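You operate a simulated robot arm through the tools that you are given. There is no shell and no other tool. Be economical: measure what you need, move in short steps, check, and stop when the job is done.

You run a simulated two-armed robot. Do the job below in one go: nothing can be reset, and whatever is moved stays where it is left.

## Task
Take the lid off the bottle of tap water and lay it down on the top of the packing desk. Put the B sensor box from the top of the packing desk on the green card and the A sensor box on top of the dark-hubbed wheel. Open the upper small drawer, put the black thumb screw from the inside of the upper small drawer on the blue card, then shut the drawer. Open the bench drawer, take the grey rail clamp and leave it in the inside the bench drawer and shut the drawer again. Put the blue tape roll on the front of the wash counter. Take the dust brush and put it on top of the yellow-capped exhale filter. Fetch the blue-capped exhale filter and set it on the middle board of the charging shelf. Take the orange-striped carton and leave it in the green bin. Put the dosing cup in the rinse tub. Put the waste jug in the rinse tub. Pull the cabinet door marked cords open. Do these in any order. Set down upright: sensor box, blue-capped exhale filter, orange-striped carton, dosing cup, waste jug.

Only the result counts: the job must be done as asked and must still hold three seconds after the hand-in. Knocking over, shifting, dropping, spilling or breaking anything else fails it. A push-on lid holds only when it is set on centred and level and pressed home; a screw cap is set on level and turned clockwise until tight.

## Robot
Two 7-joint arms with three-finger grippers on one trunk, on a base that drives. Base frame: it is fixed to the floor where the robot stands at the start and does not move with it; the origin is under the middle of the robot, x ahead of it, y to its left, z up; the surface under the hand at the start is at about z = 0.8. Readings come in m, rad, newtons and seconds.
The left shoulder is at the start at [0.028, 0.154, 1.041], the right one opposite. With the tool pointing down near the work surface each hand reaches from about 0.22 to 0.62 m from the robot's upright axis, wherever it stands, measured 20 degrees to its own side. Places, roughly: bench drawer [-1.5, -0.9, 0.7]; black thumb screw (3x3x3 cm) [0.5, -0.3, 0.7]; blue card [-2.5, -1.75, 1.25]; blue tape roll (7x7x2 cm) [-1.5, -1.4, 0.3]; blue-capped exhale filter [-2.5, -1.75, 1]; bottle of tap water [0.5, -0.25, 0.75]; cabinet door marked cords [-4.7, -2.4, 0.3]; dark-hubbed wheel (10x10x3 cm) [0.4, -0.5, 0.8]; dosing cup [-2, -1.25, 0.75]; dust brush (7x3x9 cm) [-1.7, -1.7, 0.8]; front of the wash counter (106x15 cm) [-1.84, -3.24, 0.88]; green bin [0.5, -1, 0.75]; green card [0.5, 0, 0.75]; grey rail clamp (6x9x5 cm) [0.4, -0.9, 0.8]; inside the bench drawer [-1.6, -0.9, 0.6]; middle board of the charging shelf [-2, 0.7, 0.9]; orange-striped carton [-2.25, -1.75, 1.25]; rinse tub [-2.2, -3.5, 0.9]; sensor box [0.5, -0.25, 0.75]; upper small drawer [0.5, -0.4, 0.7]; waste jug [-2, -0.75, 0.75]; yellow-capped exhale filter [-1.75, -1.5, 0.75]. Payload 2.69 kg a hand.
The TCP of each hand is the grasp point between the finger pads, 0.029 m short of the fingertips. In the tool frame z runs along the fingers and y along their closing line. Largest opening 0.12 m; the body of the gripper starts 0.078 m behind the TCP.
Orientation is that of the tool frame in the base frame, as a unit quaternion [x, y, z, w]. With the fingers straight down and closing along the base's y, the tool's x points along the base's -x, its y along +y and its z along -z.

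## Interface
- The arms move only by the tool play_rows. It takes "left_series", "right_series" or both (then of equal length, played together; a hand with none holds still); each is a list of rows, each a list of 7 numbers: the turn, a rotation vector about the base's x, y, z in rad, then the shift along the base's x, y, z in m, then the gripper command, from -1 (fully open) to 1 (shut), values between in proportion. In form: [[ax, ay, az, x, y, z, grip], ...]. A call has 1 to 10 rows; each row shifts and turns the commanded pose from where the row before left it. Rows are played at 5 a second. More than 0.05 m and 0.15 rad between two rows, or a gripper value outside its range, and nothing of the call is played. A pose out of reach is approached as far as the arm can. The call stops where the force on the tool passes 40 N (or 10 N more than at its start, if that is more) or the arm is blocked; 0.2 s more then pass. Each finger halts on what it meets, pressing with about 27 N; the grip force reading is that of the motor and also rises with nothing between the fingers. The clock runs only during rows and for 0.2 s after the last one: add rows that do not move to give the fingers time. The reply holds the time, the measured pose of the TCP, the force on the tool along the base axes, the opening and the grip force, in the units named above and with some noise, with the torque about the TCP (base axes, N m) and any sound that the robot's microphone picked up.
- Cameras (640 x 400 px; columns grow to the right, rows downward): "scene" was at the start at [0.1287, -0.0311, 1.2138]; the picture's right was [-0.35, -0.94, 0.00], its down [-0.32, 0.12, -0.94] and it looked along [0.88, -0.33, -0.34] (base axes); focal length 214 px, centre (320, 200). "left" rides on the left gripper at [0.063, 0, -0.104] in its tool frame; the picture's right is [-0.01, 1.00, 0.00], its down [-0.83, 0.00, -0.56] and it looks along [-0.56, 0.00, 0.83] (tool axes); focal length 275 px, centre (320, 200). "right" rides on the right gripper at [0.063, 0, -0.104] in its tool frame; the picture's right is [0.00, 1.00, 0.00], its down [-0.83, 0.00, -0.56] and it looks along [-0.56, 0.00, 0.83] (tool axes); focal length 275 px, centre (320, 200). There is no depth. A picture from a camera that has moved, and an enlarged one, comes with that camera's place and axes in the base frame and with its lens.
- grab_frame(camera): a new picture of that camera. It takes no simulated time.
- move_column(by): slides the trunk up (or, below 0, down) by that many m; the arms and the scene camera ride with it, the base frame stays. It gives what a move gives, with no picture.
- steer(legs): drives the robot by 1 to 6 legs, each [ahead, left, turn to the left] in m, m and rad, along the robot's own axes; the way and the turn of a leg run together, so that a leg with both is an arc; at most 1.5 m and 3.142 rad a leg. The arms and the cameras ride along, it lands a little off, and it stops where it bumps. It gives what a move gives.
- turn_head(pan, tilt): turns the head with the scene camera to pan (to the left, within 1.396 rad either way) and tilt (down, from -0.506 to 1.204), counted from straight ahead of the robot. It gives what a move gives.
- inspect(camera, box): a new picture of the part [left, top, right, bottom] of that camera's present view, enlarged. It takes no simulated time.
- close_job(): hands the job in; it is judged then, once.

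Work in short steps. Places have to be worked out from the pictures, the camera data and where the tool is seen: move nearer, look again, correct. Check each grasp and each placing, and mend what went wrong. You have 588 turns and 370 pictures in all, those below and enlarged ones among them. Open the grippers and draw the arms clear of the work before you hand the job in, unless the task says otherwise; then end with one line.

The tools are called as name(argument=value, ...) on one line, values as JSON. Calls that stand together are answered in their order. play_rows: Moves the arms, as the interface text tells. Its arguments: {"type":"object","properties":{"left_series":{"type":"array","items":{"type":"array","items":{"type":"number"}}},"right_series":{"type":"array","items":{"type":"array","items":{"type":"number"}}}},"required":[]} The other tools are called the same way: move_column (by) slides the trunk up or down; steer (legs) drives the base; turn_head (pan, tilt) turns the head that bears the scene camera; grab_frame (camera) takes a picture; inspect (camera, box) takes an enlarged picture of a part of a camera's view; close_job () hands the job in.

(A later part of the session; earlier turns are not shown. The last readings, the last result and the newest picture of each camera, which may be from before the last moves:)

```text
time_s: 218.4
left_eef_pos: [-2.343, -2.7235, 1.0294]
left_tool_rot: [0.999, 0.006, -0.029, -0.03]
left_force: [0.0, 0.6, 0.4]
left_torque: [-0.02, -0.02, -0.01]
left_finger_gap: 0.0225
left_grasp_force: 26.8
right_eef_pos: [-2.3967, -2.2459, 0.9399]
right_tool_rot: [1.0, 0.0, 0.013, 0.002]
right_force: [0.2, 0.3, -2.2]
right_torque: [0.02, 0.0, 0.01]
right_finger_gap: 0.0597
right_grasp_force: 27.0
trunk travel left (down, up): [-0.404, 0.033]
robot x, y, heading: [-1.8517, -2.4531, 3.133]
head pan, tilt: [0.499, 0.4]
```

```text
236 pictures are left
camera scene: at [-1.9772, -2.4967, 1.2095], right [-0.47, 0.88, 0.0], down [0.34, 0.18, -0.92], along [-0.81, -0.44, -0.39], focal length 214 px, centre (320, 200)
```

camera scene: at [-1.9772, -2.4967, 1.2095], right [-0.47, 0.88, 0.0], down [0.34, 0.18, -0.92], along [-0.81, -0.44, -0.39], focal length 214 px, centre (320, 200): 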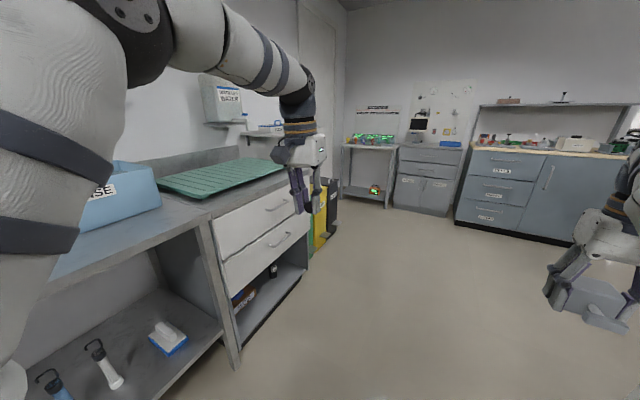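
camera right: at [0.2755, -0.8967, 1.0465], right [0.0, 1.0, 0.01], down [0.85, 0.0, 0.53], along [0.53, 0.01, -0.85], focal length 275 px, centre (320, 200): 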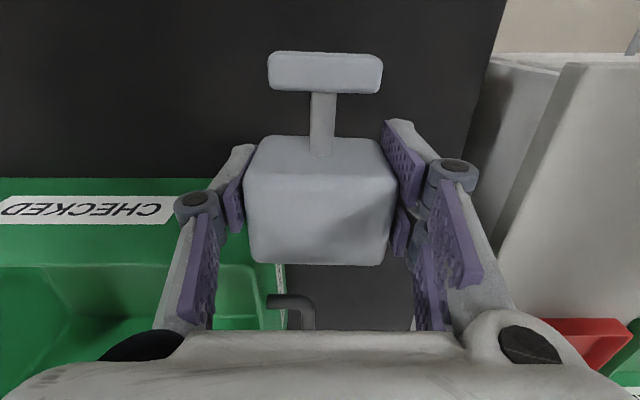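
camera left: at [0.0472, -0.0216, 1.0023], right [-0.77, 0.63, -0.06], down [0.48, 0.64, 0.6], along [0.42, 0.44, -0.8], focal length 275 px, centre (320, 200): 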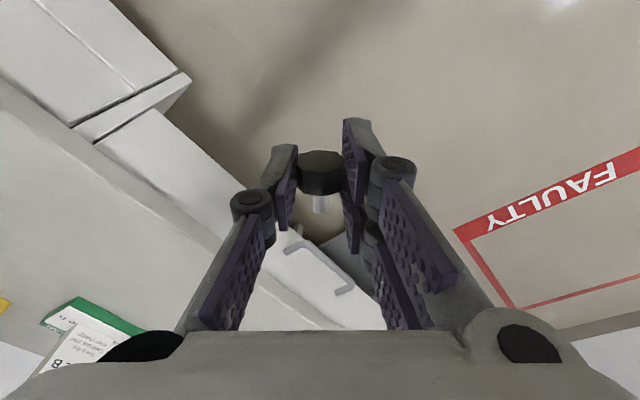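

The shelf's upper board is at z≈1.14 with the blue card on its left part. I drive on, and turn right to face the shelf with margin.

steer(legs=[[0.6, 0.08, 0], [0, 0.04, -1.57]])

turn_head(pan=0, tilt=0.25)

grab_frame(camera="scene")

```text
time_s: 224.1
left_eef_pos: [-2.9831, -2.3249, 1.0292]
left_tool_rot: [0.899, -0.436, -0.013, -0.041]
left_force: [-0.1, -0.5, 0.5]
left_torque: [-0.01, -0.01, 0.04]
left_finger_gap: 0.0228
left_grasp_force: 27.4
right_eef_pos: [-2.6481, -1.9964, 0.9388]
right_tool_rot: [0.904, -0.427, 0.005, 0.012]
right_force: [-4.2, -1.7, -1.7]
right_torque: [0.28, -0.7, 0.12]
right_finger_gap: 0.0596
right_grasp_force: 27.2
trunk travel left (down, up): [-0.404, 0.033]
robot x, y, heading: [-2.466, -2.5471, 2.224]
head pan, tilt: [0.499, 0.4]
stopped in leg 2: the force on the tool passed its limit at 109 N (the readings are from after the stop); the commanded pose is now the measured one
```

```text
time_s: 225.0
left_eef_pos: [-2.9837, -2.3256, 1.0285]
left_tool_rot: [0.899, -0.436, -0.013, -0.04]
left_force: [0.1, -0.2, -0.6]
left_torque: [-0.03, 0.03, 0.0]
left_finger_gap: 0.0229
left_grasp_force: 26.7
right_eef_pos: [-2.6497, -1.9961, 0.9387]
right_tool_rot: [0.904, -0.428, 0.006, 0.012]
right_force: [-6.3, -4.3, -2.9]
right_torque: [0.46, -0.9, 0.14]
right_finger_gap: 0.0595
right_grasp_force: 27.1
trunk travel left (down, up): [-0.404, 0.033]
robot x, y, heading: [-2.4733, -2.5492, 2.224]
head pan, tilt: [0.0, 0.25]
```

```text
235 pictures are left
camera scene: at [-2.5538, -2.4396, 1.2234], right [0.79, 0.61, 0.0], down [0.15, -0.2, -0.97], along [-0.59, 0.77, -0.25], focal length 214 px, centre (320, 200)
```

scene: 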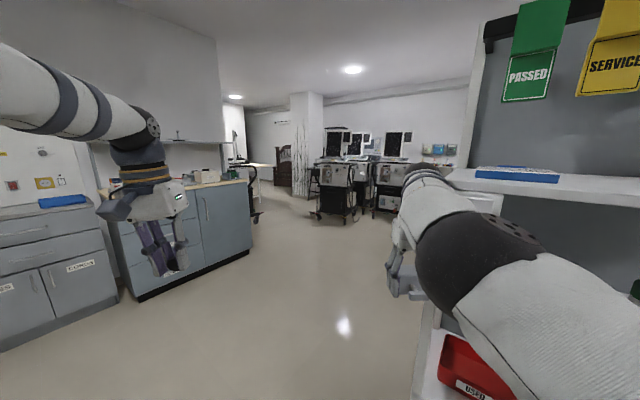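

The right hand bumped the shelf's post. I turn back a little and move away from the shelf.

steer(legs=[[0, 0, 0.3], [-0.15, 0.0, 0]])

turn_head(pan=-1.0, tilt=0.3)

grab_frame(camera="scene")

grab_frame(camera="right")

```text
time_s: 227.4
left_eef_pos: [-2.9033, -2.57, 1.0308]
left_tool_rot: [0.953, -0.299, -0.019, -0.039]
left_force: [-0.5, -0.6, 0.5]
left_torque: [-0.03, 0.03, 0.01]
left_finger_gap: 0.0226
left_grasp_force: 26.6
right_eef_pos: [-2.6778, -2.1581, 0.9399]
right_tool_rot: [0.957, -0.29, 0.006, 0.01]
right_force: [0.4, 0.4, -1.2]
right_torque: [0.02, 0.01, -0.01]
right_finger_gap: 0.0596
right_grasp_force: 27.1
trunk travel left (down, up): [-0.404, 0.033]
robot x, y, heading: [-2.3487, -2.6345, 2.517]
head pan, tilt: [0.0, 0.25]
```

```text
time_s: 228.6
left_eef_pos: [-2.9022, -2.5704, 1.0291]
left_tool_rot: [0.953, -0.299, -0.019, -0.038]
left_force: [-0.2, -0.6, -0.4]
left_torque: [-0.01, -0.02, 0.01]
left_finger_gap: 0.0225
left_grasp_force: 26.8
right_eef_pos: [-2.6784, -2.158, 0.9391]
right_tool_rot: [0.957, -0.29, 0.008, 0.011]
right_force: [0.7, -0.6, -1.7]
right_torque: [0.0, -0.01, 0.04]
right_finger_gap: 0.0593
right_grasp_force: 27.3
trunk travel left (down, up): [-0.404, 0.033]
robot x, y, heading: [-2.3488, -2.6287, 2.518]
head pan, tilt: [-1.0, 0.3]
```

```text
234 pictures are left
camera scene: at [-2.3778, -2.5158, 1.2187], right [1.0, -0.05, 0.0], down [-0.01, -0.3, -0.96], along [0.05, 0.95, -0.3], focal length 214 px, centre (320, 200)
```

scene: 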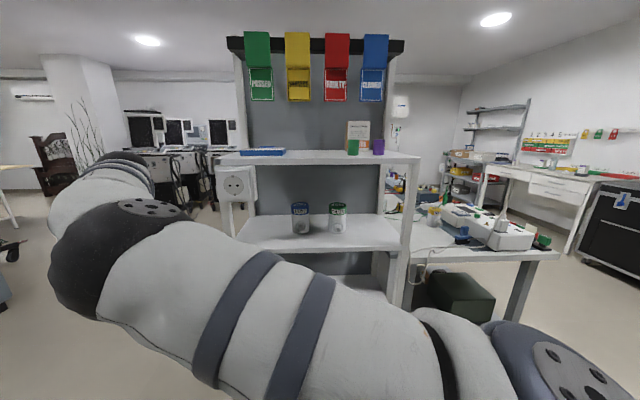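

```text
233 pictures are left
camera right: at [-2.6254, -2.1912, 1.0458], right [-0.55, -0.83, 0.02], down [-0.7, 0.47, 0.54], along [-0.46, 0.29, -0.84], focal length 275 px, centre (320, 200)
```

right: 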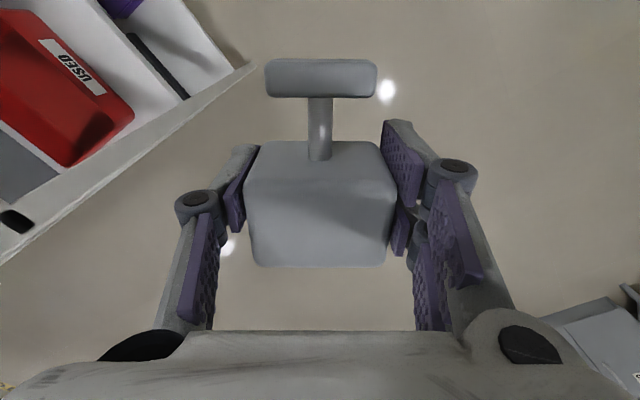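

Clear view of the shelf: blue card at ≈(-2.55, -1.68) on the upper board, blue-capped filter on the lower board. I rotate to face it (heading π/2).

steer(legs=[[0, 0, -0.947]])

turn_head(pan=0, tilt=0.2)

grab_frame(camera="scene")

grab_frame(camera="left")

```text
time_s: 231.4
left_eef_pos: [-2.6283, -2.1507, 1.0293]
left_tool_rot: [0.717, -0.696, 0.0, -0.042]
left_force: [-0.1, 0.5, -0.7]
left_torque: [-0.02, 0.0, 0.01]
left_finger_gap: 0.0225
left_grasp_force: 27.0
right_eef_pos: [-2.163, -2.0853, 0.94]
right_tool_rot: [0.724, -0.689, 0.001, 0.012]
right_force: [-0.3, 0.2, -0.8]
right_torque: [0.01, -0.02, 0.0]
right_finger_gap: 0.0598
right_grasp_force: 26.9
trunk travel left (down, up): [-0.404, 0.033]
robot x, y, heading: [-2.3515, -2.6412, 1.59]
head pan, tilt: [-1.0, 0.3]
```

```text
time_s: 232.7
left_eef_pos: [-2.6273, -2.1507, 1.0283]
left_tool_rot: [0.717, -0.696, 0.0, -0.042]
left_force: [-0.6, 0.2, 0.4]
left_torque: [0.01, 0.01, 0.0]
left_finger_gap: 0.0226
left_grasp_force: 26.5
right_eef_pos: [-2.1627, -2.0853, 0.939]
right_tool_rot: [0.724, -0.689, 0.002, 0.012]
right_force: [-0.4, -1.0, -1.1]
right_torque: [0.02, 0.0, -0.02]
right_finger_gap: 0.0596
right_grasp_force: 27.2
trunk travel left (down, up): [-0.404, 0.033]
robot x, y, heading: [-2.3495, -2.6357, 1.589]
head pan, tilt: [0.0, 0.201]
```

```text
232 pictures are left
camera scene: at [-2.3511, -2.4986, 1.228], right [1.0, 0.02, 0.0], down [0.0, -0.2, -0.98], along [-0.02, 0.98, -0.2], focal length 214 px, centre (320, 200)
```

scene: 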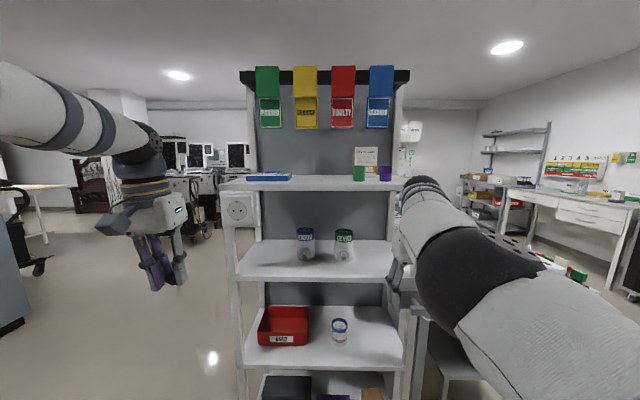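

```text
231 pictures are left
camera left: at [-2.6325, -2.2215, 1.1291], right [-1.0, -0.02, -0.06], down [-0.06, 0.8, 0.6], along [0.03, 0.61, -0.8], focal length 275 px, centre (320, 200)
```

left: 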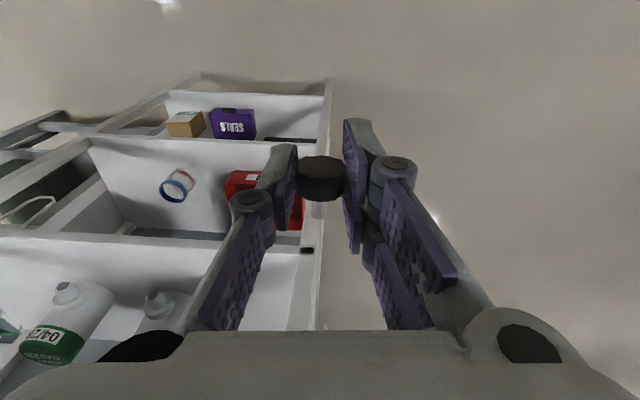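

Using the card's known width, it sits at ≈(-2.51, -1.86) with top z≈1.17. I retract the right hand and tilt the left hand forward 45° while raising it.

play_rows(left_series=[[0.13, 0, 0, 0, 0, 0.03, 1], [0.13, 0, 0, 0, 0, 0.03, 1], [0.13, 0, 0, 0, 0, 0.03, 1], [0.13, 0, 0, 0, 0, 0.03, 1], [0.13, 0, 0, 0, 0, 0.03, 1], [0.13, 0, 0, 0, 0, 0.03, 1], [0, 0, 0, 0, 0, 0.03, 1], [0, 0, 0, 0, 0, 0, 1]], right_series=[[0, 0, 0, 0, -0.03, 0, 1], [0, 0, 0, 0, -0.03, 0, 1], [0, 0, 0, 0, -0.03, 0, 1], [0, 0, 0, 0, -0.03, 0, 1], [0, 0, 0, 0, -0.03, 0, 1], [0, 0, 0, 0, -0.03, 0, 1], [0, 0, 0, 0, 0, 0, 1], [0, 0, 0, 0, 0, 0, 1]])

grab_frame(camera="scene")

grab_frame(camera="left")

```text
time_s: 234.5
left_eef_pos: [-2.6484, -2.1281, 1.2482]
left_tool_rot: [0.646, -0.644, -0.264, -0.312]
left_force: [-0.3, -0.3, -0.3]
left_torque: [0.0, 0.01, -0.01]
left_finger_gap: 0.0227
left_grasp_force: 26.7
left hand out of reach, approached as far as the arm can: row 4, 5, 6
right_eef_pos: [-2.154, -2.2405, 0.925]
right_tool_rot: [0.725, -0.689, 0.0, 0.013]
right_force: [0.2, -1.0, -2.0]
right_torque: [0.0, -0.02, 0.0]
right_finger_gap: 0.0598
right_grasp_force: 27.1
right hand out of reach, approached as far as the arm can: row 5, 6
trunk travel left (down, up): [-0.404, 0.033]
robot x, y, heading: [-2.3499, -2.6307, 1.588]
head pan, tilt: [0.0, 0.201]
```

```text
230 pictures are left
camera scene: at [-2.3513, -2.4988, 1.2317], right [1.0, 0.02, 0.0], down [0.0, -0.16, -0.99], along [-0.02, 0.99, -0.16], focal length 214 px, centre (320, 200)
```

scene: 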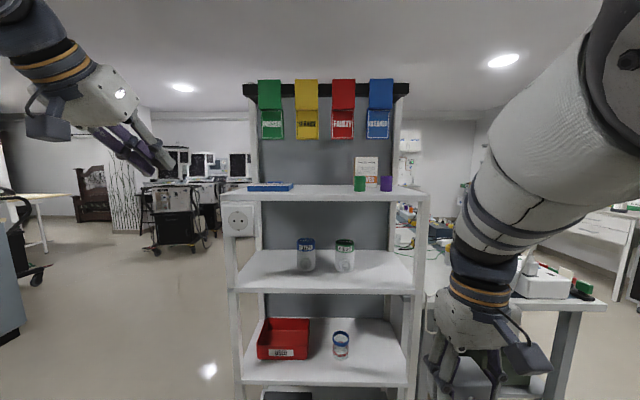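

```text
229 pictures are left
camera left: at [-2.6534, -2.2493, 1.2708], right [-1.0, 0.03, -0.06], down [-0.05, 0.14, 0.99], along [0.03, 0.99, -0.14], focal length 275 px, centre (320, 200)
```

left: 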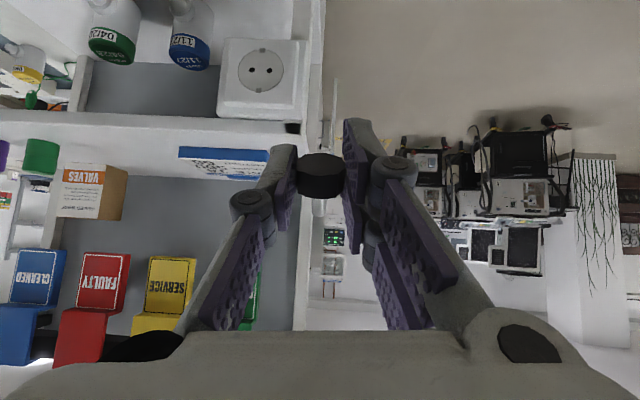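

The card's centre is ≈(-2.50, -1.83, 1.165). I drive forward 0.22 m.

steer(legs=[[0.22, 0, -0.018]])

play_rows(left_series=[[0, 0, 0, 0.04, 0, 0, 1], [0, 0, 0, 0.04, 0, 0, 1], [0, 0, 0, 0.04, 0, 0, 1], [0, 0, 0, 0.03, 0, 0, 1], [0, 0, 0, 0, 0, 0, 1]])

grab_frame(camera="left")

grab_frame(camera="scene")

```text
time_s: 236.2
left_eef_pos: [-2.6435, -1.9081, 1.2482]
left_tool_rot: [-0.641, 0.649, 0.261, 0.314]
left_force: [1.1, 0.2, -0.5]
left_torque: [-0.02, 0.02, -0.01]
left_finger_gap: 0.0229
left_grasp_force: 27.1
right_eef_pos: [-2.1493, -2.0288, 0.9266]
right_tool_rot: [0.72, -0.694, 0.002, 0.013]
right_force: [-0.7, 0.6, -1.2]
right_torque: [-0.04, 0.02, 0.01]
right_finger_gap: 0.0595
right_grasp_force: 26.9
trunk travel left (down, up): [-0.404, 0.033]
robot x, y, heading: [-2.3521, -2.4212, 1.572]
head pan, tilt: [0.0, 0.201]
```

```text
time_s: 237.4
left_eef_pos: [-2.5149, -1.8662, 1.2778]
left_tool_rot: [-0.642, 0.648, 0.262, 0.314]
left_force: [-0.3, 0.5, 0.2]
left_torque: [-0.03, -0.02, 0.01]
left_finger_gap: 0.0228
left_grasp_force: 27.0
left hand out of reach, approached as far as the arm can: row 1, 2, 3, 4
right_eef_pos: [-2.1494, -2.0293, 0.9263]
right_tool_rot: [0.719, -0.695, 0.002, 0.014]
right_force: [-0.2, -0.5, -1.9]
right_torque: [0.04, -0.03, 0.0]
right_finger_gap: 0.0596
right_grasp_force: 27.4
trunk travel left (down, up): [-0.404, 0.033]
robot x, y, heading: [-2.3498, -2.42, 1.572]
head pan, tilt: [0.0, 0.201]
```

```text
228 pictures are left
camera left: at [-2.5215, -1.9878, 1.3001], right [-1.0, 0.04, -0.06], down [-0.05, 0.14, 0.99], along [0.05, 0.99, -0.14], focal length 275 px, centre (320, 200)
```

left: 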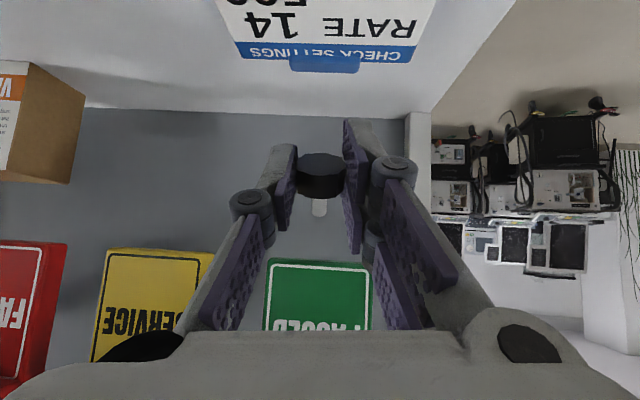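

```text
227 pictures are left
camera scene: at [-2.3502, -2.284, 1.2309], right [1.0, -0.01, 0.0], down [0.0, -0.17, -0.99], along [0.01, 0.99, -0.17], focal length 214 px, centre (320, 200)
```

scene: 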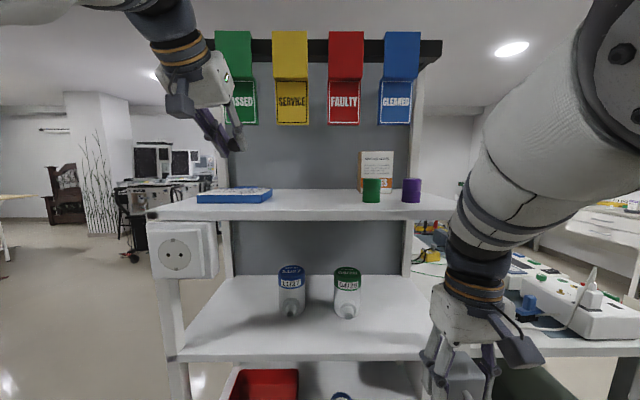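

The screw is above the card's centre. I lower in steps.

play_rows(left_series=[[0, 0, 0, 0, 0, -0.025, 1], [0, 0, 0, 0.0, 0, -0.025, 1], [0, 0, 0, 0, 0, 0, 1]])

grab_frame(camera="left")

inspect(camera="scene", box=[140, 60, 440, 240])

```text
time_s: 238.2
left_eef_pos: [-2.519, -1.8453, 1.2373]
left_tool_rot: [-0.641, 0.65, 0.261, 0.314]
left_force: [0.1, -0.3, 0.1]
left_torque: [0.02, 0.0, 0.01]
left_finger_gap: 0.0231
left_grasp_force: 27.0
left hand out of reach, approached as far as the arm can: row 1, 2
right_eef_pos: [-2.1495, -2.0295, 0.9252]
right_tool_rot: [0.719, -0.695, 0.003, 0.013]
right_force: [-0.6, -1.2, -2.8]
right_torque: [-0.02, -0.03, -0.01]
right_finger_gap: 0.0596
right_grasp_force: 27.0
trunk travel left (down, up): [-0.404, 0.033]
robot x, y, heading: [-2.3498, -2.414, 1.571]
head pan, tilt: [0.0, 0.201]
```

```text
226 pictures are left
camera left: at [-2.5264, -1.9675, 1.2604], right [-1.0, 0.04, -0.06], down [-0.05, 0.14, 0.99], along [0.05, 0.99, -0.14], focal length 275 px, centre (320, 200)
```

left: 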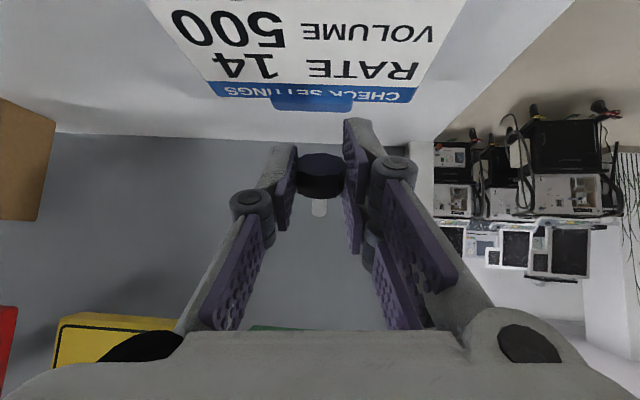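

```text
2.13 times, centred on (290, 150) of scene
camera zoom: at [-2.3499, -2.2841, 1.2309], right [1.0, -0.01, 0.0], down [0.0, -0.17, -0.99], along [0.01, 0.99, -0.17], focal length 458 px, centre (384, 307)
```

zoom: 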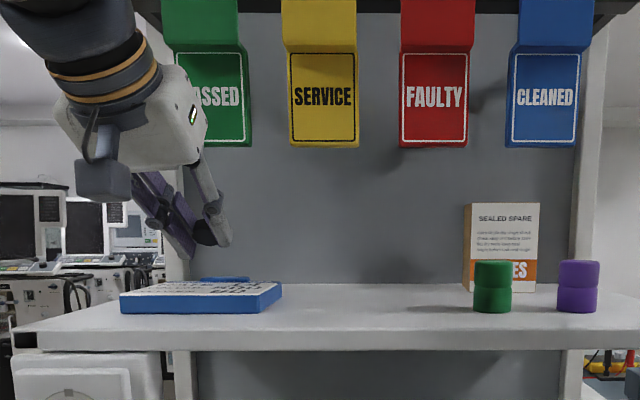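

The reach is cramped this close; I back the base 3 cm, then lower again.

steer(legs=[[-0.04, 0, 0]])

play_rows(left_series=[[0, 0, 0, 0.005, 0.005, -0.015, 1], [0, 0, 0, 0.0, 0.005, -0.01, 1], [0, 0, 0, 0, 0, 0, 1]])

grab_frame(camera="left")

inspect(camera="scene", box=[140, 60, 440, 240])

```text
time_s: 239.1
left_eef_pos: [-2.519, -1.8873, 1.2385]
left_tool_rot: [-0.642, 0.649, 0.262, 0.314]
left_force: [0.3, -0.2, -0.3]
left_torque: [-0.02, -0.01, 0.02]
left_finger_gap: 0.0228
left_grasp_force: 26.7
right_eef_pos: [-2.1486, -2.0706, 0.9253]
right_tool_rot: [0.719, -0.694, 0.001, 0.013]
right_force: [-0.6, -0.5, -0.8]
right_torque: [0.01, -0.01, -0.02]
right_finger_gap: 0.0594
right_grasp_force: 27.5
trunk travel left (down, up): [-0.404, 0.033]
robot x, y, heading: [-2.3491, -2.4608, 1.573]
head pan, tilt: [0.0, 0.201]
```

```text
time_s: 239.8
left_eef_pos: [-2.5135, -1.8748, 1.2139]
left_tool_rot: [-0.642, 0.649, 0.262, 0.314]
left_force: [-0.1, -1.0, 3.6]
left_torque: [-0.01, 0.08, 0.02]
left_finger_gap: 0.0229
left_grasp_force: 26.9
right_eef_pos: [-2.1486, -2.069, 0.9255]
right_tool_rot: [0.719, -0.695, 0.001, 0.012]
right_force: [0.0, -0.4, -2.4]
right_torque: [0.0, -0.02, 0.01]
right_finger_gap: 0.0594
right_grasp_force: 26.5
trunk travel left (down, up): [-0.404, 0.033]
robot x, y, heading: [-2.3517, -2.4572, 1.576]
head pan, tilt: [0.0, 0.201]
```

```text
224 pictures are left
camera left: at [-2.5206, -1.9955, 1.2363], right [-1.0, 0.04, -0.06], down [-0.05, 0.14, 0.99], along [0.05, 0.99, -0.14], focal length 275 px, centre (320, 200)
```

left: 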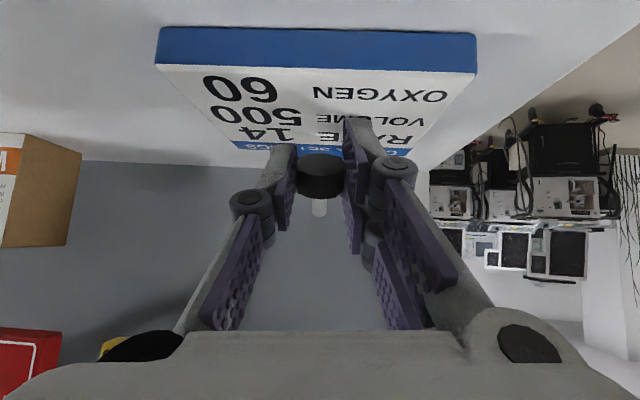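

```text
2.13 times, centred on (290, 150) of scene
camera zoom: at [-2.3495, -2.3239, 1.2308], right [1.0, -0.01, 0.0], down [0.0, -0.17, -0.99], along [0.01, 0.99, -0.17], focal length 458 px, centre (384, 307)
```

zoom: 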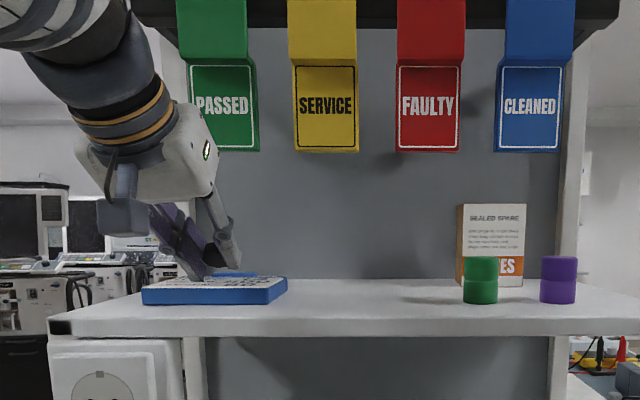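

Contact starts (3.6 N); the knob is at y≈-1.86 over the card (−1.906…−1.81). I release gently.

play_rows(left_series=[[0, 0, 0, 0, 0, -0.002, 1], [0, 0, 0, 0, 0, 0, 0.7], [0, 0, 0, 0, 0, 0, 0.55], [0, 0, 0, 0, 0, 0, 0.4], [0, 0, 0, 0, 0, 0, 0.2], [0, 0, 0, 0, 0, 0, 0.2]])

grab_frame(camera="left")

```text
time_s: 241.2
left_eef_pos: [-2.5149, -1.8734, 1.21]
left_tool_rot: [-0.642, 0.649, 0.261, 0.313]
left_force: [0.2, 2.8, 9.2]
left_torque: [0.13, 0.2, -0.07]
left_finger_gap: 0.0523
left_grasp_force: 0.6
right_eef_pos: [-2.148, -2.0682, 0.9258]
right_tool_rot: [0.719, -0.695, 0.002, 0.013]
right_force: [-0.4, 0.7, -2.1]
right_torque: [-0.01, -0.02, 0.0]
right_finger_gap: 0.0598
right_grasp_force: 27.2
trunk travel left (down, up): [-0.404, 0.033]
robot x, y, heading: [-2.3534, -2.4586, 1.571]
head pan, tilt: [0.0, 0.201]
```

```text
222 pictures are left
camera left: at [-2.5208, -1.9954, 1.2339], right [-1.0, 0.04, -0.06], down [-0.05, 0.15, 0.99], along [0.05, 0.99, -0.14], focal length 275 px, centre (320, 200)
```

left: 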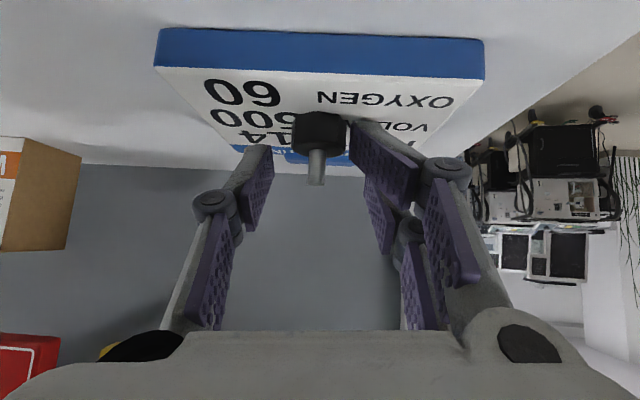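

The screw stands on the card. I retract along the tool axis.

play_rows(left_series=[[0, 0, 0, 0, 0, 0.006, 0.0], [0, 0, 0, 0, -0.02, 0.02, 0], [0, 0, 0, 0, -0.03, 0.03, 0], [0, 0, 0, 0, -0.03, 0.03, 0], [0, 0, 0, 0, 0, 0, 0]])

grab_frame(camera="left")

inspect(camera="scene", box=[140, 60, 460, 300])

```text
time_s: 242.4
left_eef_pos: [-2.5231, -1.934, 1.3108]
left_tool_rot: [-0.642, 0.65, 0.259, 0.313]
left_force: [0.0, -0.1, -0.9]
left_torque: [0.02, -0.01, -0.01]
left_finger_gap: 0.0597
left_grasp_force: 0.0
left hand out of reach, approached as far as the arm can: row 2, 3, 4
right_eef_pos: [-2.1488, -2.0676, 0.9247]
right_tool_rot: [0.719, -0.695, 0.002, 0.013]
right_force: [-0.8, -0.1, -1.9]
right_torque: [-0.02, 0.03, -0.01]
right_finger_gap: 0.0596
right_grasp_force: 27.1
trunk travel left (down, up): [-0.404, 0.033]
robot x, y, heading: [-2.351, -2.4591, 1.577]
head pan, tilt: [0.0, 0.201]
```

```text
221 pictures are left
camera left: at [-2.5284, -2.0558, 1.3338], right [-1.0, 0.04, -0.06], down [-0.05, 0.15, 0.99], along [0.05, 0.99, -0.15], focal length 275 px, centre (320, 200)
```

left: 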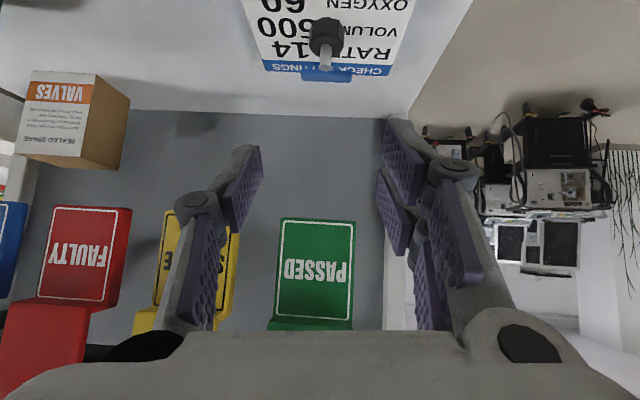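

```text
1.67 times, centred on (300, 180) of scene
camera zoom: at [-2.3494, -2.3229, 1.2304], right [1.0, -0.02, 0.0], down [0.0, -0.17, -0.98], along [0.02, 0.98, -0.17], focal length 358 px, centre (353, 233)
```

zoom: 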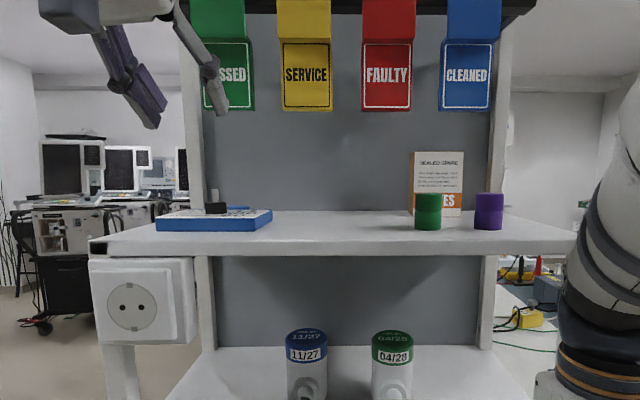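

Screw done. I back off, level the left hand, and move right along the aisle toward the bench end (dust brush and yellow-capped filter).

steer(legs=[[-0.2, 0, 0], [0, -0.6, 0]])

play_rows(left_series=[[-0.13, 0, 0, 0, 0.02, -0.03, -1], [-0.13, 0, 0, 0, 0.02, -0.03, -1], [-0.13, 0, 0, 0, 0.02, -0.03, -1], [-0.13, 0, 0, 0, 0, -0.03, -1], [-0.13, 0, 0, 0, 0, -0.03, -1], [-0.13, 0, 0, 0, 0, -0.03, -1], [0, 0, 0, 0, 0, -0.03, -1], [0, 0, 0, 0, 0, 0, -1]])

turn_head(pan=0.1, tilt=0.4)

grab_frame(camera="scene")

```text
time_s: 248.7
left_eef_pos: [-1.9254, -2.1324, 1.3111]
left_tool_rot: [-0.643, 0.648, 0.261, 0.313]
left_force: [-0.4, 0.4, 0.4]
left_torque: [-0.01, -0.02, 0.0]
left_finger_gap: 0.06
left_grasp_force: 0.1
right_eef_pos: [-1.552, -2.2648, 0.9253]
right_tool_rot: [0.72, -0.694, 0.002, 0.012]
right_force: [0.6, 0.1, -1.2]
right_torque: [-0.03, -0.01, 0.0]
right_finger_gap: 0.0596
right_grasp_force: 27.2
trunk travel left (down, up): [-0.404, 0.033]
robot x, y, heading: [-1.7516, -2.6567, 1.579]
head pan, tilt: [0.0, 0.201]
```

```text
time_s: 250.5
left_eef_pos: [-1.9415, -2.1212, 1.0851]
left_tool_rot: [0.714, -0.699, 0.006, -0.043]
left_force: [0.2, -0.2, 0.0]
left_torque: [0.01, -0.01, 0.0]
left_finger_gap: 0.1199
left_grasp_force: 0.1
left hand out of reach, approached as far as the arm can: row 2, 3, 4, 5, 6, 7
right_eef_pos: [-1.5512, -2.2653, 0.9257]
right_tool_rot: [0.72, -0.694, 0.002, 0.013]
right_force: [-0.3, -1.2, -1.4]
right_torque: [0.0, -0.03, -0.03]
right_finger_gap: 0.0595
right_grasp_force: 27.1
trunk travel left (down, up): [-0.404, 0.033]
robot x, y, heading: [-1.7516, -2.656, 1.576]
head pan, tilt: [0.0, 0.201]
```

```text
time_s: 251.2
left_eef_pos: [-1.9416, -2.1215, 1.0833]
left_tool_rot: [0.714, -0.699, 0.006, -0.044]
left_force: [-0.1, 0.4, -0.7]
left_torque: [-0.04, -0.02, 0.03]
left_finger_gap: 0.12
left_grasp_force: 0.0
right_eef_pos: [-1.5523, -2.266, 0.9239]
right_tool_rot: [0.72, -0.693, 0.004, 0.014]
right_force: [0.1, 0.4, -3.2]
right_torque: [0.01, 0.04, -0.03]
right_finger_gap: 0.0599
right_grasp_force: 26.3
trunk travel left (down, up): [-0.404, 0.033]
robot x, y, heading: [-1.7484, -2.6576, 1.572]
head pan, tilt: [0.099, 0.4]
```

```text
219 pictures are left
camera scene: at [-1.7513, -2.5201, 1.2281], right [1.0, -0.01, 0.0], down [0.0, -0.2, -0.98], along [0.01, 0.98, -0.2], focal length 214 px, centre (320, 200)
```

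scene: 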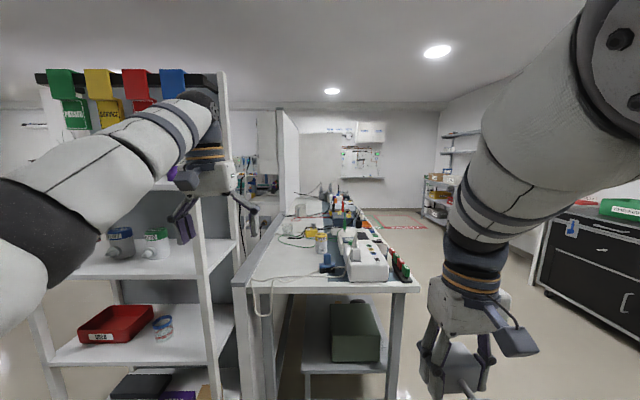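

I extend the right hand forward a bit to free the head, then zoom at the bench end.

play_rows(right_series=[[0, 0, 0, 0.02, 0.04, 0, 1], [0, 0, 0, 0.02, 0.04, 0, 1], [0, 0, 0, 0.02, 0.04, 0, 1], [0, 0, 0, 0, 0.03, 0, 1], [0, 0, 0, 0, 0, 0, 1]])

turn_head(pan=0.0, tilt=0.45)

inspect(camera="scene", box=[220, 120, 460, 280])

```text
time_s: 252.4
left_eef_pos: [-1.9408, -2.1209, 1.0838]
left_tool_rot: [0.714, -0.699, 0.006, -0.044]
left_force: [0.2, -0.6, 1.2]
left_torque: [0.04, -0.03, 0.0]
left_finger_gap: 0.1199
left_grasp_force: 0.0
right_eef_pos: [-1.4916, -2.1153, 0.9262]
right_tool_rot: [0.72, -0.694, 0.002, 0.013]
right_force: [-0.4, -0.2, -2.1]
right_torque: [-0.01, 0.02, -0.03]
right_finger_gap: 0.0594
right_grasp_force: 27.4
trunk travel left (down, up): [-0.404, 0.033]
robot x, y, heading: [-1.754, -2.6583, 1.577]
head pan, tilt: [0.099, 0.4]
```

```text
time_s: 253.1
left_eef_pos: [-1.942, -2.1217, 1.0832]
left_tool_rot: [0.714, -0.699, 0.007, -0.045]
left_force: [0.2, -0.5, 0.3]
left_torque: [0.02, -0.04, 0.0]
left_finger_gap: 0.1198
left_grasp_force: 0.0
right_eef_pos: [-1.4913, -2.1157, 0.925]
right_tool_rot: [0.721, -0.693, 0.002, 0.013]
right_force: [-0.5, 0.8, -1.7]
right_torque: [0.02, 0.01, -0.01]
right_finger_gap: 0.0596
right_grasp_force: 26.5
trunk travel left (down, up): [-0.404, 0.033]
robot x, y, heading: [-1.752, -2.6525, 1.57]
head pan, tilt: [0.0, 0.45]
```

```text
2.50 times, centred on (340, 200) of scene
camera zoom: at [-1.7526, -2.5214, 1.2048], right [1.0, 0.01, 0.0], down [0.0, -0.44, -0.9], along [-0.01, 0.9, -0.44], focal length 536 px, centre (270, 200)
```

zoom: 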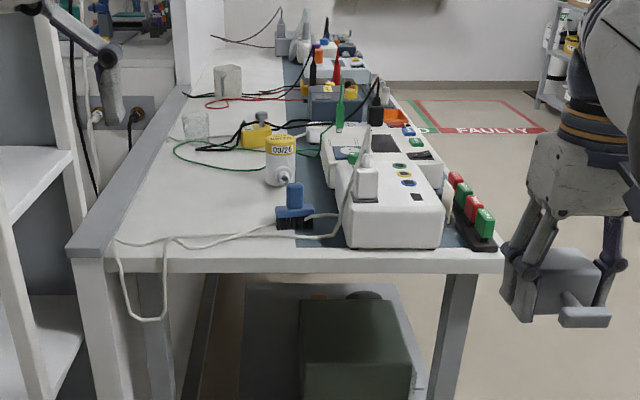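

Brush stands at ≈(-1.725, -1.785), the yellow-capped filter at ≈(-1.742, -1.62), top z≈0.893. I position the robot, raising the right hand.

play_rows(right_series=[[0, 0, 0, 0.03, -0.02, 0.02, 1], [0, 0, 0, 0.03, -0.02, 0.03, 1], [0, 0, 0, 0.02, -0.02, 0.03, 1], [0, 0, 0, 0, 0, 0, 1]])

steer(legs=[[0, -0.1, 0], [0.33, 0, 0]])

grab_frame(camera="left")

grab_frame(camera="scene")

```text
time_s: 254.1
left_eef_pos: [-1.9411, -2.1218, 1.0842]
left_tool_rot: [0.714, -0.699, 0.006, -0.043]
left_force: [-0.1, -0.7, 0.6]
left_torque: [-0.02, 0.0, -0.02]
left_finger_gap: 0.1202
left_grasp_force: 0.0
right_eef_pos: [-1.4117, -2.1742, 1.0058]
right_tool_rot: [0.721, -0.693, 0.003, 0.013]
right_force: [-0.4, -0.1, -1.3]
right_torque: [-0.03, -0.01, -0.03]
right_finger_gap: 0.0597
right_grasp_force: 27.4
trunk travel left (down, up): [-0.404, 0.033]
robot x, y, heading: [-1.7513, -2.6568, 1.577]
head pan, tilt: [0.0, 0.45]
```

```text
time_s: 257.3
left_eef_pos: [-1.8479, -1.7925, 1.0826]
left_tool_rot: [0.715, -0.698, 0.006, -0.044]
left_force: [0.3, -0.1, -0.9]
left_torque: [-0.03, 0.06, 0.01]
left_finger_gap: 0.12
left_grasp_force: 0.0
right_eef_pos: [-1.3168, -1.844, 1.006]
right_tool_rot: [0.721, -0.693, 0.002, 0.013]
right_force: [-0.7, 0.5, -1.7]
right_torque: [0.02, -0.01, 0.04]
right_finger_gap: 0.0597
right_grasp_force: 26.9
trunk travel left (down, up): [-0.404, 0.033]
robot x, y, heading: [-1.6578, -2.3254, 1.576]
head pan, tilt: [0.0, 0.45]
```

```text
217 pictures are left
camera left: at [-1.8534, -1.8631, 1.1842], right [-1.0, -0.02, -0.07], down [-0.06, 0.8, 0.6], along [0.05, 0.6, -0.8], focal length 275 px, centre (320, 200)
```

left: 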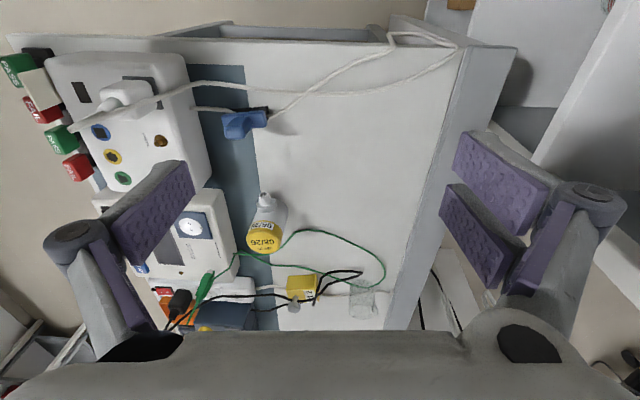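

```text
216 pictures are left
camera scene: at [-1.6574, -2.1923, 1.2047], right [1.0, 0.01, 0.0], down [0.0, -0.44, -0.9], along [-0.01, 0.9, -0.44], focal length 214 px, centre (320, 200)
```

scene: 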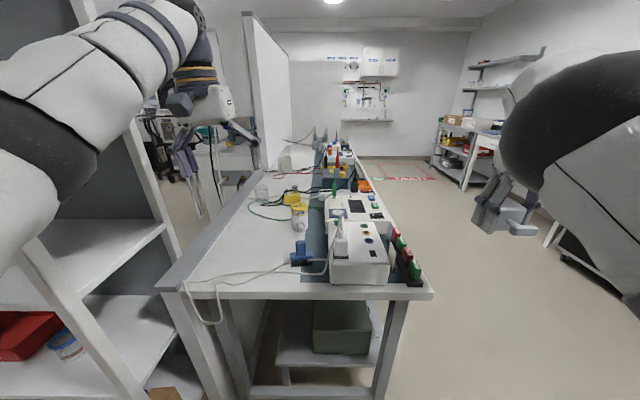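

I nudge forward 5 cm and bring the left hand over the brush (≈-1.72, -1.745), fixing the small tilt.

steer(legs=[[0.06, 0, 0]])

play_rows(left_series=[[0, -0.07, 0, 0.04, -0.005, -0.02, -1], [0, 0, 0, 0.04, -0.005, -0.02, -1], [0, 0, 0, 0.04, 0, -0.02, -1], [0, 0, 0, 0.005, 0, -0.04, -1], [0, 0, 0, 0, 0, 0, -1]])

grab_frame(camera="left")

```text
time_s: 258.2
left_eef_pos: [-1.8486, -1.7333, 1.0825]
left_tool_rot: [0.715, -0.698, 0.006, -0.044]
left_force: [0.4, 1.2, 0.0]
left_torque: [-0.02, 0.01, -0.01]
left_finger_gap: 0.1198
left_grasp_force: 0.2
right_eef_pos: [-1.3162, -1.7848, 1.0061]
right_tool_rot: [0.721, -0.693, 0.003, 0.013]
right_force: [0.0, -0.3, -2.4]
right_torque: [-0.04, 0.01, -0.01]
right_finger_gap: 0.0595
right_grasp_force: 26.9
trunk travel left (down, up): [-0.404, 0.033]
robot x, y, heading: [-1.6566, -2.2705, 1.582]
head pan, tilt: [0.0, 0.45]
```

```text
time_s: 259.4
left_eef_pos: [-1.7167, -1.7144, 0.9982]
left_tool_rot: [0.714, -0.697, 0.031, -0.067]
left_force: [0.5, -1.2, 0.3]
left_torque: [0.0, -0.02, 0.0]
left_finger_gap: 0.1201
left_grasp_force: 0.0
left hand out of reach, approached as far as the arm can: row 1, 2, 4
right_eef_pos: [-1.3183, -1.7859, 1.0068]
right_tool_rot: [0.721, -0.693, 0.002, 0.013]
right_force: [0.3, 0.1, -1.9]
right_torque: [-0.02, 0.0, 0.0]
right_finger_gap: 0.0595
right_grasp_force: 26.6
trunk travel left (down, up): [-0.404, 0.033]
robot x, y, heading: [-1.6528, -2.2657, 1.582]
head pan, tilt: [0.0, 0.45]
```

```text
215 pictures are left
camera left: at [-1.7294, -1.7841, 1.0978], right [-0.99, -0.02, -0.14], down [-0.1, 0.8, 0.59], along [0.1, 0.6, -0.79], focal length 275 px, centre (320, 200)
```

left: 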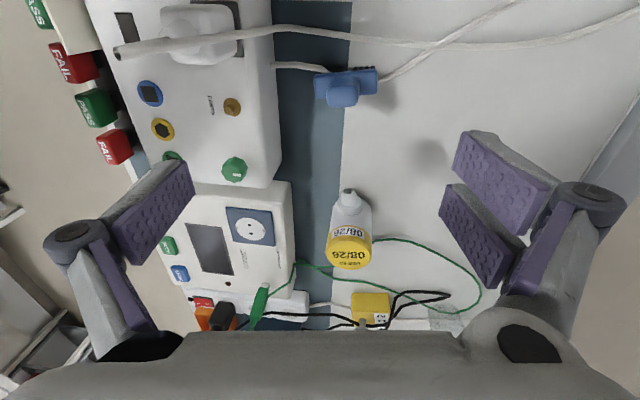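

I correct the lateral tilt (+0.14 about y) and descend toward the brush's knob at (-1.716, -1.72).

play_rows(left_series=[[0, 0.07, 0, 0.0, -0.003, 0, -1], [0, 0.07, 0, 0.0, -0.003, 0, -1], [0, 0, 0, 0.0, 0, -0.03, -0.5], [0, 0, 0, 0, 0, -0.03, -0.5], [0, 0, 0, 0, 0, 0, -0.5]])

grab_frame(camera="left")

```text
time_s: 260.6
left_eef_pos: [-1.7147, -1.7084, 0.9399]
left_tool_rot: [0.714, -0.699, -0.019, -0.018]
left_force: [-0.3, -0.4, 0.1]
left_torque: [-0.01, 0.02, -0.02]
left_finger_gap: 0.09
left_grasp_force: 0.0
left hand out of reach, approached as far as the arm can: row 2, 3, 4
right_eef_pos: [-1.3166, -1.7857, 1.0066]
right_tool_rot: [0.721, -0.692, 0.002, 0.013]
right_force: [0.1, -0.1, -1.1]
right_torque: [-0.01, 0.0, -0.02]
right_finger_gap: 0.0601
right_grasp_force: 26.6
trunk travel left (down, up): [-0.404, 0.033]
robot x, y, heading: [-1.6582, -2.2684, 1.581]
head pan, tilt: [0.0, 0.45]
```

```text
214 pictures are left
camera left: at [-1.7121, -1.7777, 1.0408], right [-1.0, -0.02, 0.0], down [-0.01, 0.8, 0.6], along [-0.01, 0.6, -0.8], focal length 275 px, centre (320, 200)
```

left: 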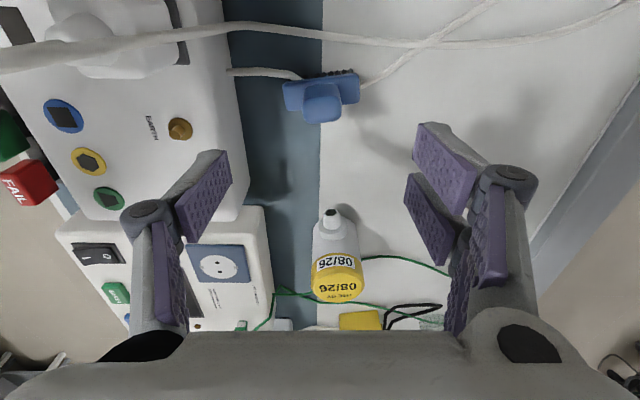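

Knob at (-1.714, -1.722). I back the base 3 cm so the hand can come straight down.

steer(legs=[[-0.03, 0, 0]])

play_rows(left_series=[[0, 0, 0, 0.0, 0.01, -0.02, -0.5], [0, 0, 0, 0.0, 0.005, -0.02, -0.5], [0, 0, 0, 0, 0, 0, -0.5]])

grab_frame(camera="left")

```text
time_s: 261.5
left_eef_pos: [-1.7127, -1.7382, 0.9407]
left_tool_rot: [0.714, -0.699, -0.02, -0.019]
left_force: [0.1, -0.5, 1.5]
left_torque: [-0.01, 0.0, -0.02]
left_finger_gap: 0.0899
left_grasp_force: 0.0
right_eef_pos: [-1.3168, -1.8158, 1.0058]
right_tool_rot: [0.721, -0.692, 0.001, 0.013]
right_force: [0.0, 0.0, -1.3]
right_torque: [0.06, 0.03, 0.0]
right_finger_gap: 0.0595
right_grasp_force: 27.3
trunk travel left (down, up): [-0.404, 0.033]
robot x, y, heading: [-1.6547, -2.2954, 1.579]
head pan, tilt: [0.0, 0.45]
```

```text
time_s: 262.3
left_eef_pos: [-1.7158, -1.7252, 0.8998]
left_tool_rot: [0.715, -0.699, -0.019, -0.019]
left_force: [-0.2, 1.1, 0.9]
left_torque: [0.02, 0.0, -0.01]
left_finger_gap: 0.0898
left_grasp_force: 0.0
left hand out of reach, approached as far as the arm can: row 1
right_eef_pos: [-1.3181, -1.8155, 1.007]
right_tool_rot: [0.722, -0.692, 0.002, 0.013]
right_force: [0.0, 0.5, -1.9]
right_torque: [0.01, 0.04, -0.05]
right_finger_gap: 0.0594
right_grasp_force: 27.0
trunk travel left (down, up): [-0.404, 0.033]
robot x, y, heading: [-1.6592, -2.2962, 1.578]
head pan, tilt: [0.0, 0.45]
```

```text
213 pictures are left
camera left: at [-1.7146, -1.7971, 1.0005], right [-1.0, -0.02, 0.0], down [-0.01, 0.8, 0.6], along [-0.01, 0.6, -0.8], focal length 275 px, centre (320, 200)
```

left: 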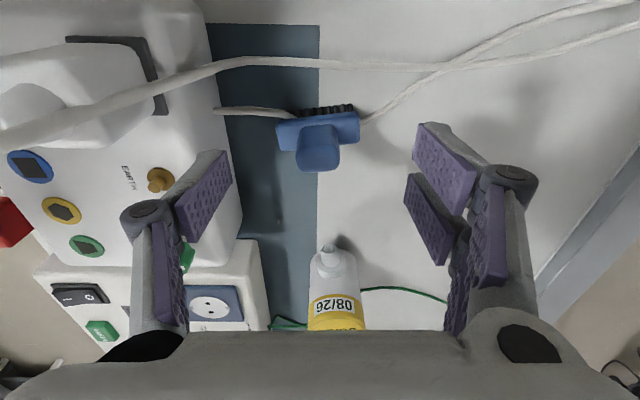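

Descend 3 cm more and close on the knob.

play_rows(left_series=[[0, 0, 0, 0.0, 0.002, -0.02, -0.5], [0, 0, 0, 0.0, 0, -0.012, -0.5], [0, 0, 0, 0, 0, 0, -0.5]])

grab_frame(camera="left")

```text
time_s: 263.1
left_eef_pos: [-1.7144, -1.7237, 0.8661]
left_tool_rot: [0.715, -0.698, -0.019, -0.019]
left_force: [-0.3, -0.1, 0.1]
left_torque: [0.01, 0.01, -0.01]
left_finger_gap: 0.09
left_grasp_force: 0.0
right_eef_pos: [-1.3161, -1.8163, 1.0059]
right_tool_rot: [0.721, -0.692, 0.003, 0.013]
right_force: [-0.6, -0.5, -1.7]
right_torque: [0.04, -0.01, 0.0]
right_finger_gap: 0.0596
right_grasp_force: 26.8
trunk travel left (down, up): [-0.404, 0.033]
robot x, y, heading: [-1.6557, -2.2983, 1.578]
head pan, tilt: [0.0, 0.45]
```

```text
212 pictures are left
camera left: at [-1.7125, -1.7939, 0.9674], right [-1.0, -0.02, 0.0], down [-0.01, 0.8, 0.6], along [-0.01, 0.6, -0.8], focal length 275 px, centre (320, 200)
```

left: 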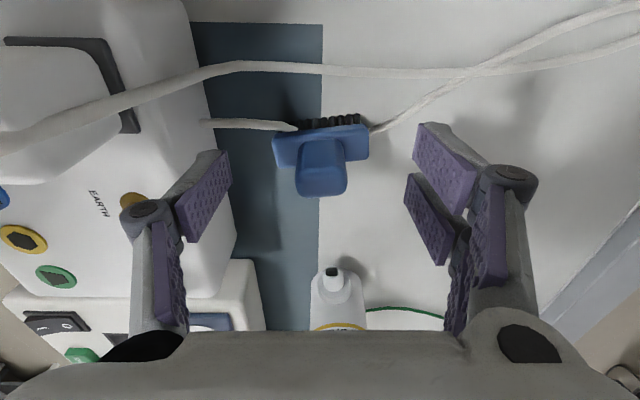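

Knob lies between the pads. Close and lift slightly.

play_rows(left_series=[[0, 0, 0, 0.0, 0, -0.004, 0.2], [0, 0, 0, 0.0, 0, 0, 1], [0, 0, 0, 0, 0, 0, 1], [0, 0, 0, 0, 0, 0, 1]])

play_rows(left_series=[[0, 0, 0, 0.0, 0, 0.03, 1], [0, 0, 0, 0.0, 0, 0.04, 1], [0, 0, 0, 0, 0, 0.04, 1], [0, 0, 0, 0, 0, 0.03, 1], [0, 0, 0, 0, 0, 0, 1]])

grab_frame(camera="left")

grab_frame(camera="scene")

```text
time_s: 264.1
left_eef_pos: [-1.7135, -1.7231, 0.8632]
left_tool_rot: [0.714, -0.699, -0.02, -0.019]
left_force: [-0.1, 0.3, 0.3]
left_torque: [0.07, 0.04, 0.01]
left_finger_gap: 0.0292
left_grasp_force: 26.9
right_eef_pos: [-1.3161, -1.8148, 1.0058]
right_tool_rot: [0.721, -0.693, 0.002, 0.013]
right_force: [1.3, -1.2, -2.3]
right_torque: [-0.01, 0.0, 0.02]
right_finger_gap: 0.0595
right_grasp_force: 27.2
trunk travel left (down, up): [-0.404, 0.033]
robot x, y, heading: [-1.6574, -2.2983, 1.577]
head pan, tilt: [0.0, 0.45]
```

```text
time_s: 265.3
left_eef_pos: [-1.7119, -1.7532, 0.9987]
left_tool_rot: [0.714, -0.699, -0.019, -0.019]
left_force: [0.0, 0.0, 0.0]
left_torque: [0.02, 0.01, 0.01]
left_finger_gap: 0.0292
left_grasp_force: 27.2
left hand out of reach, approached as far as the arm can: row 2, 3, 4
right_eef_pos: [-1.3172, -1.8149, 1.0051]
right_tool_rot: [0.722, -0.692, 0.002, 0.013]
right_force: [-1.0, 0.6, -2.2]
right_torque: [-0.02, 0.0, 0.01]
right_finger_gap: 0.0597
right_grasp_force: 27.1
trunk travel left (down, up): [-0.404, 0.033]
robot x, y, heading: [-1.6533, -2.3017, 1.579]
head pan, tilt: [0.0, 0.45]
```

```text
211 pictures are left
camera left: at [-1.7109, -1.823, 1.0995], right [-1.0, -0.02, 0.0], down [-0.01, 0.8, 0.6], along [-0.01, 0.6, -0.8], focal length 275 px, centre (320, 200)
```

left: 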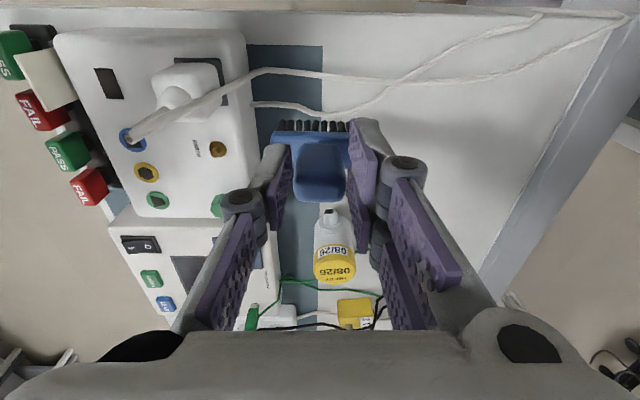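

```text
210 pictures are left
camera scene: at [-1.6576, -2.1634, 1.2046], right [1.0, 0.01, 0.0], down [0.0, -0.44, -0.9], along [-0.01, 0.9, -0.44], focal length 214 px, centre (320, 200)
```

scene: 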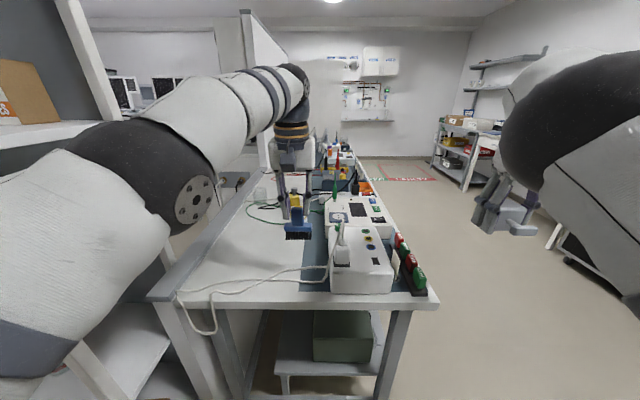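

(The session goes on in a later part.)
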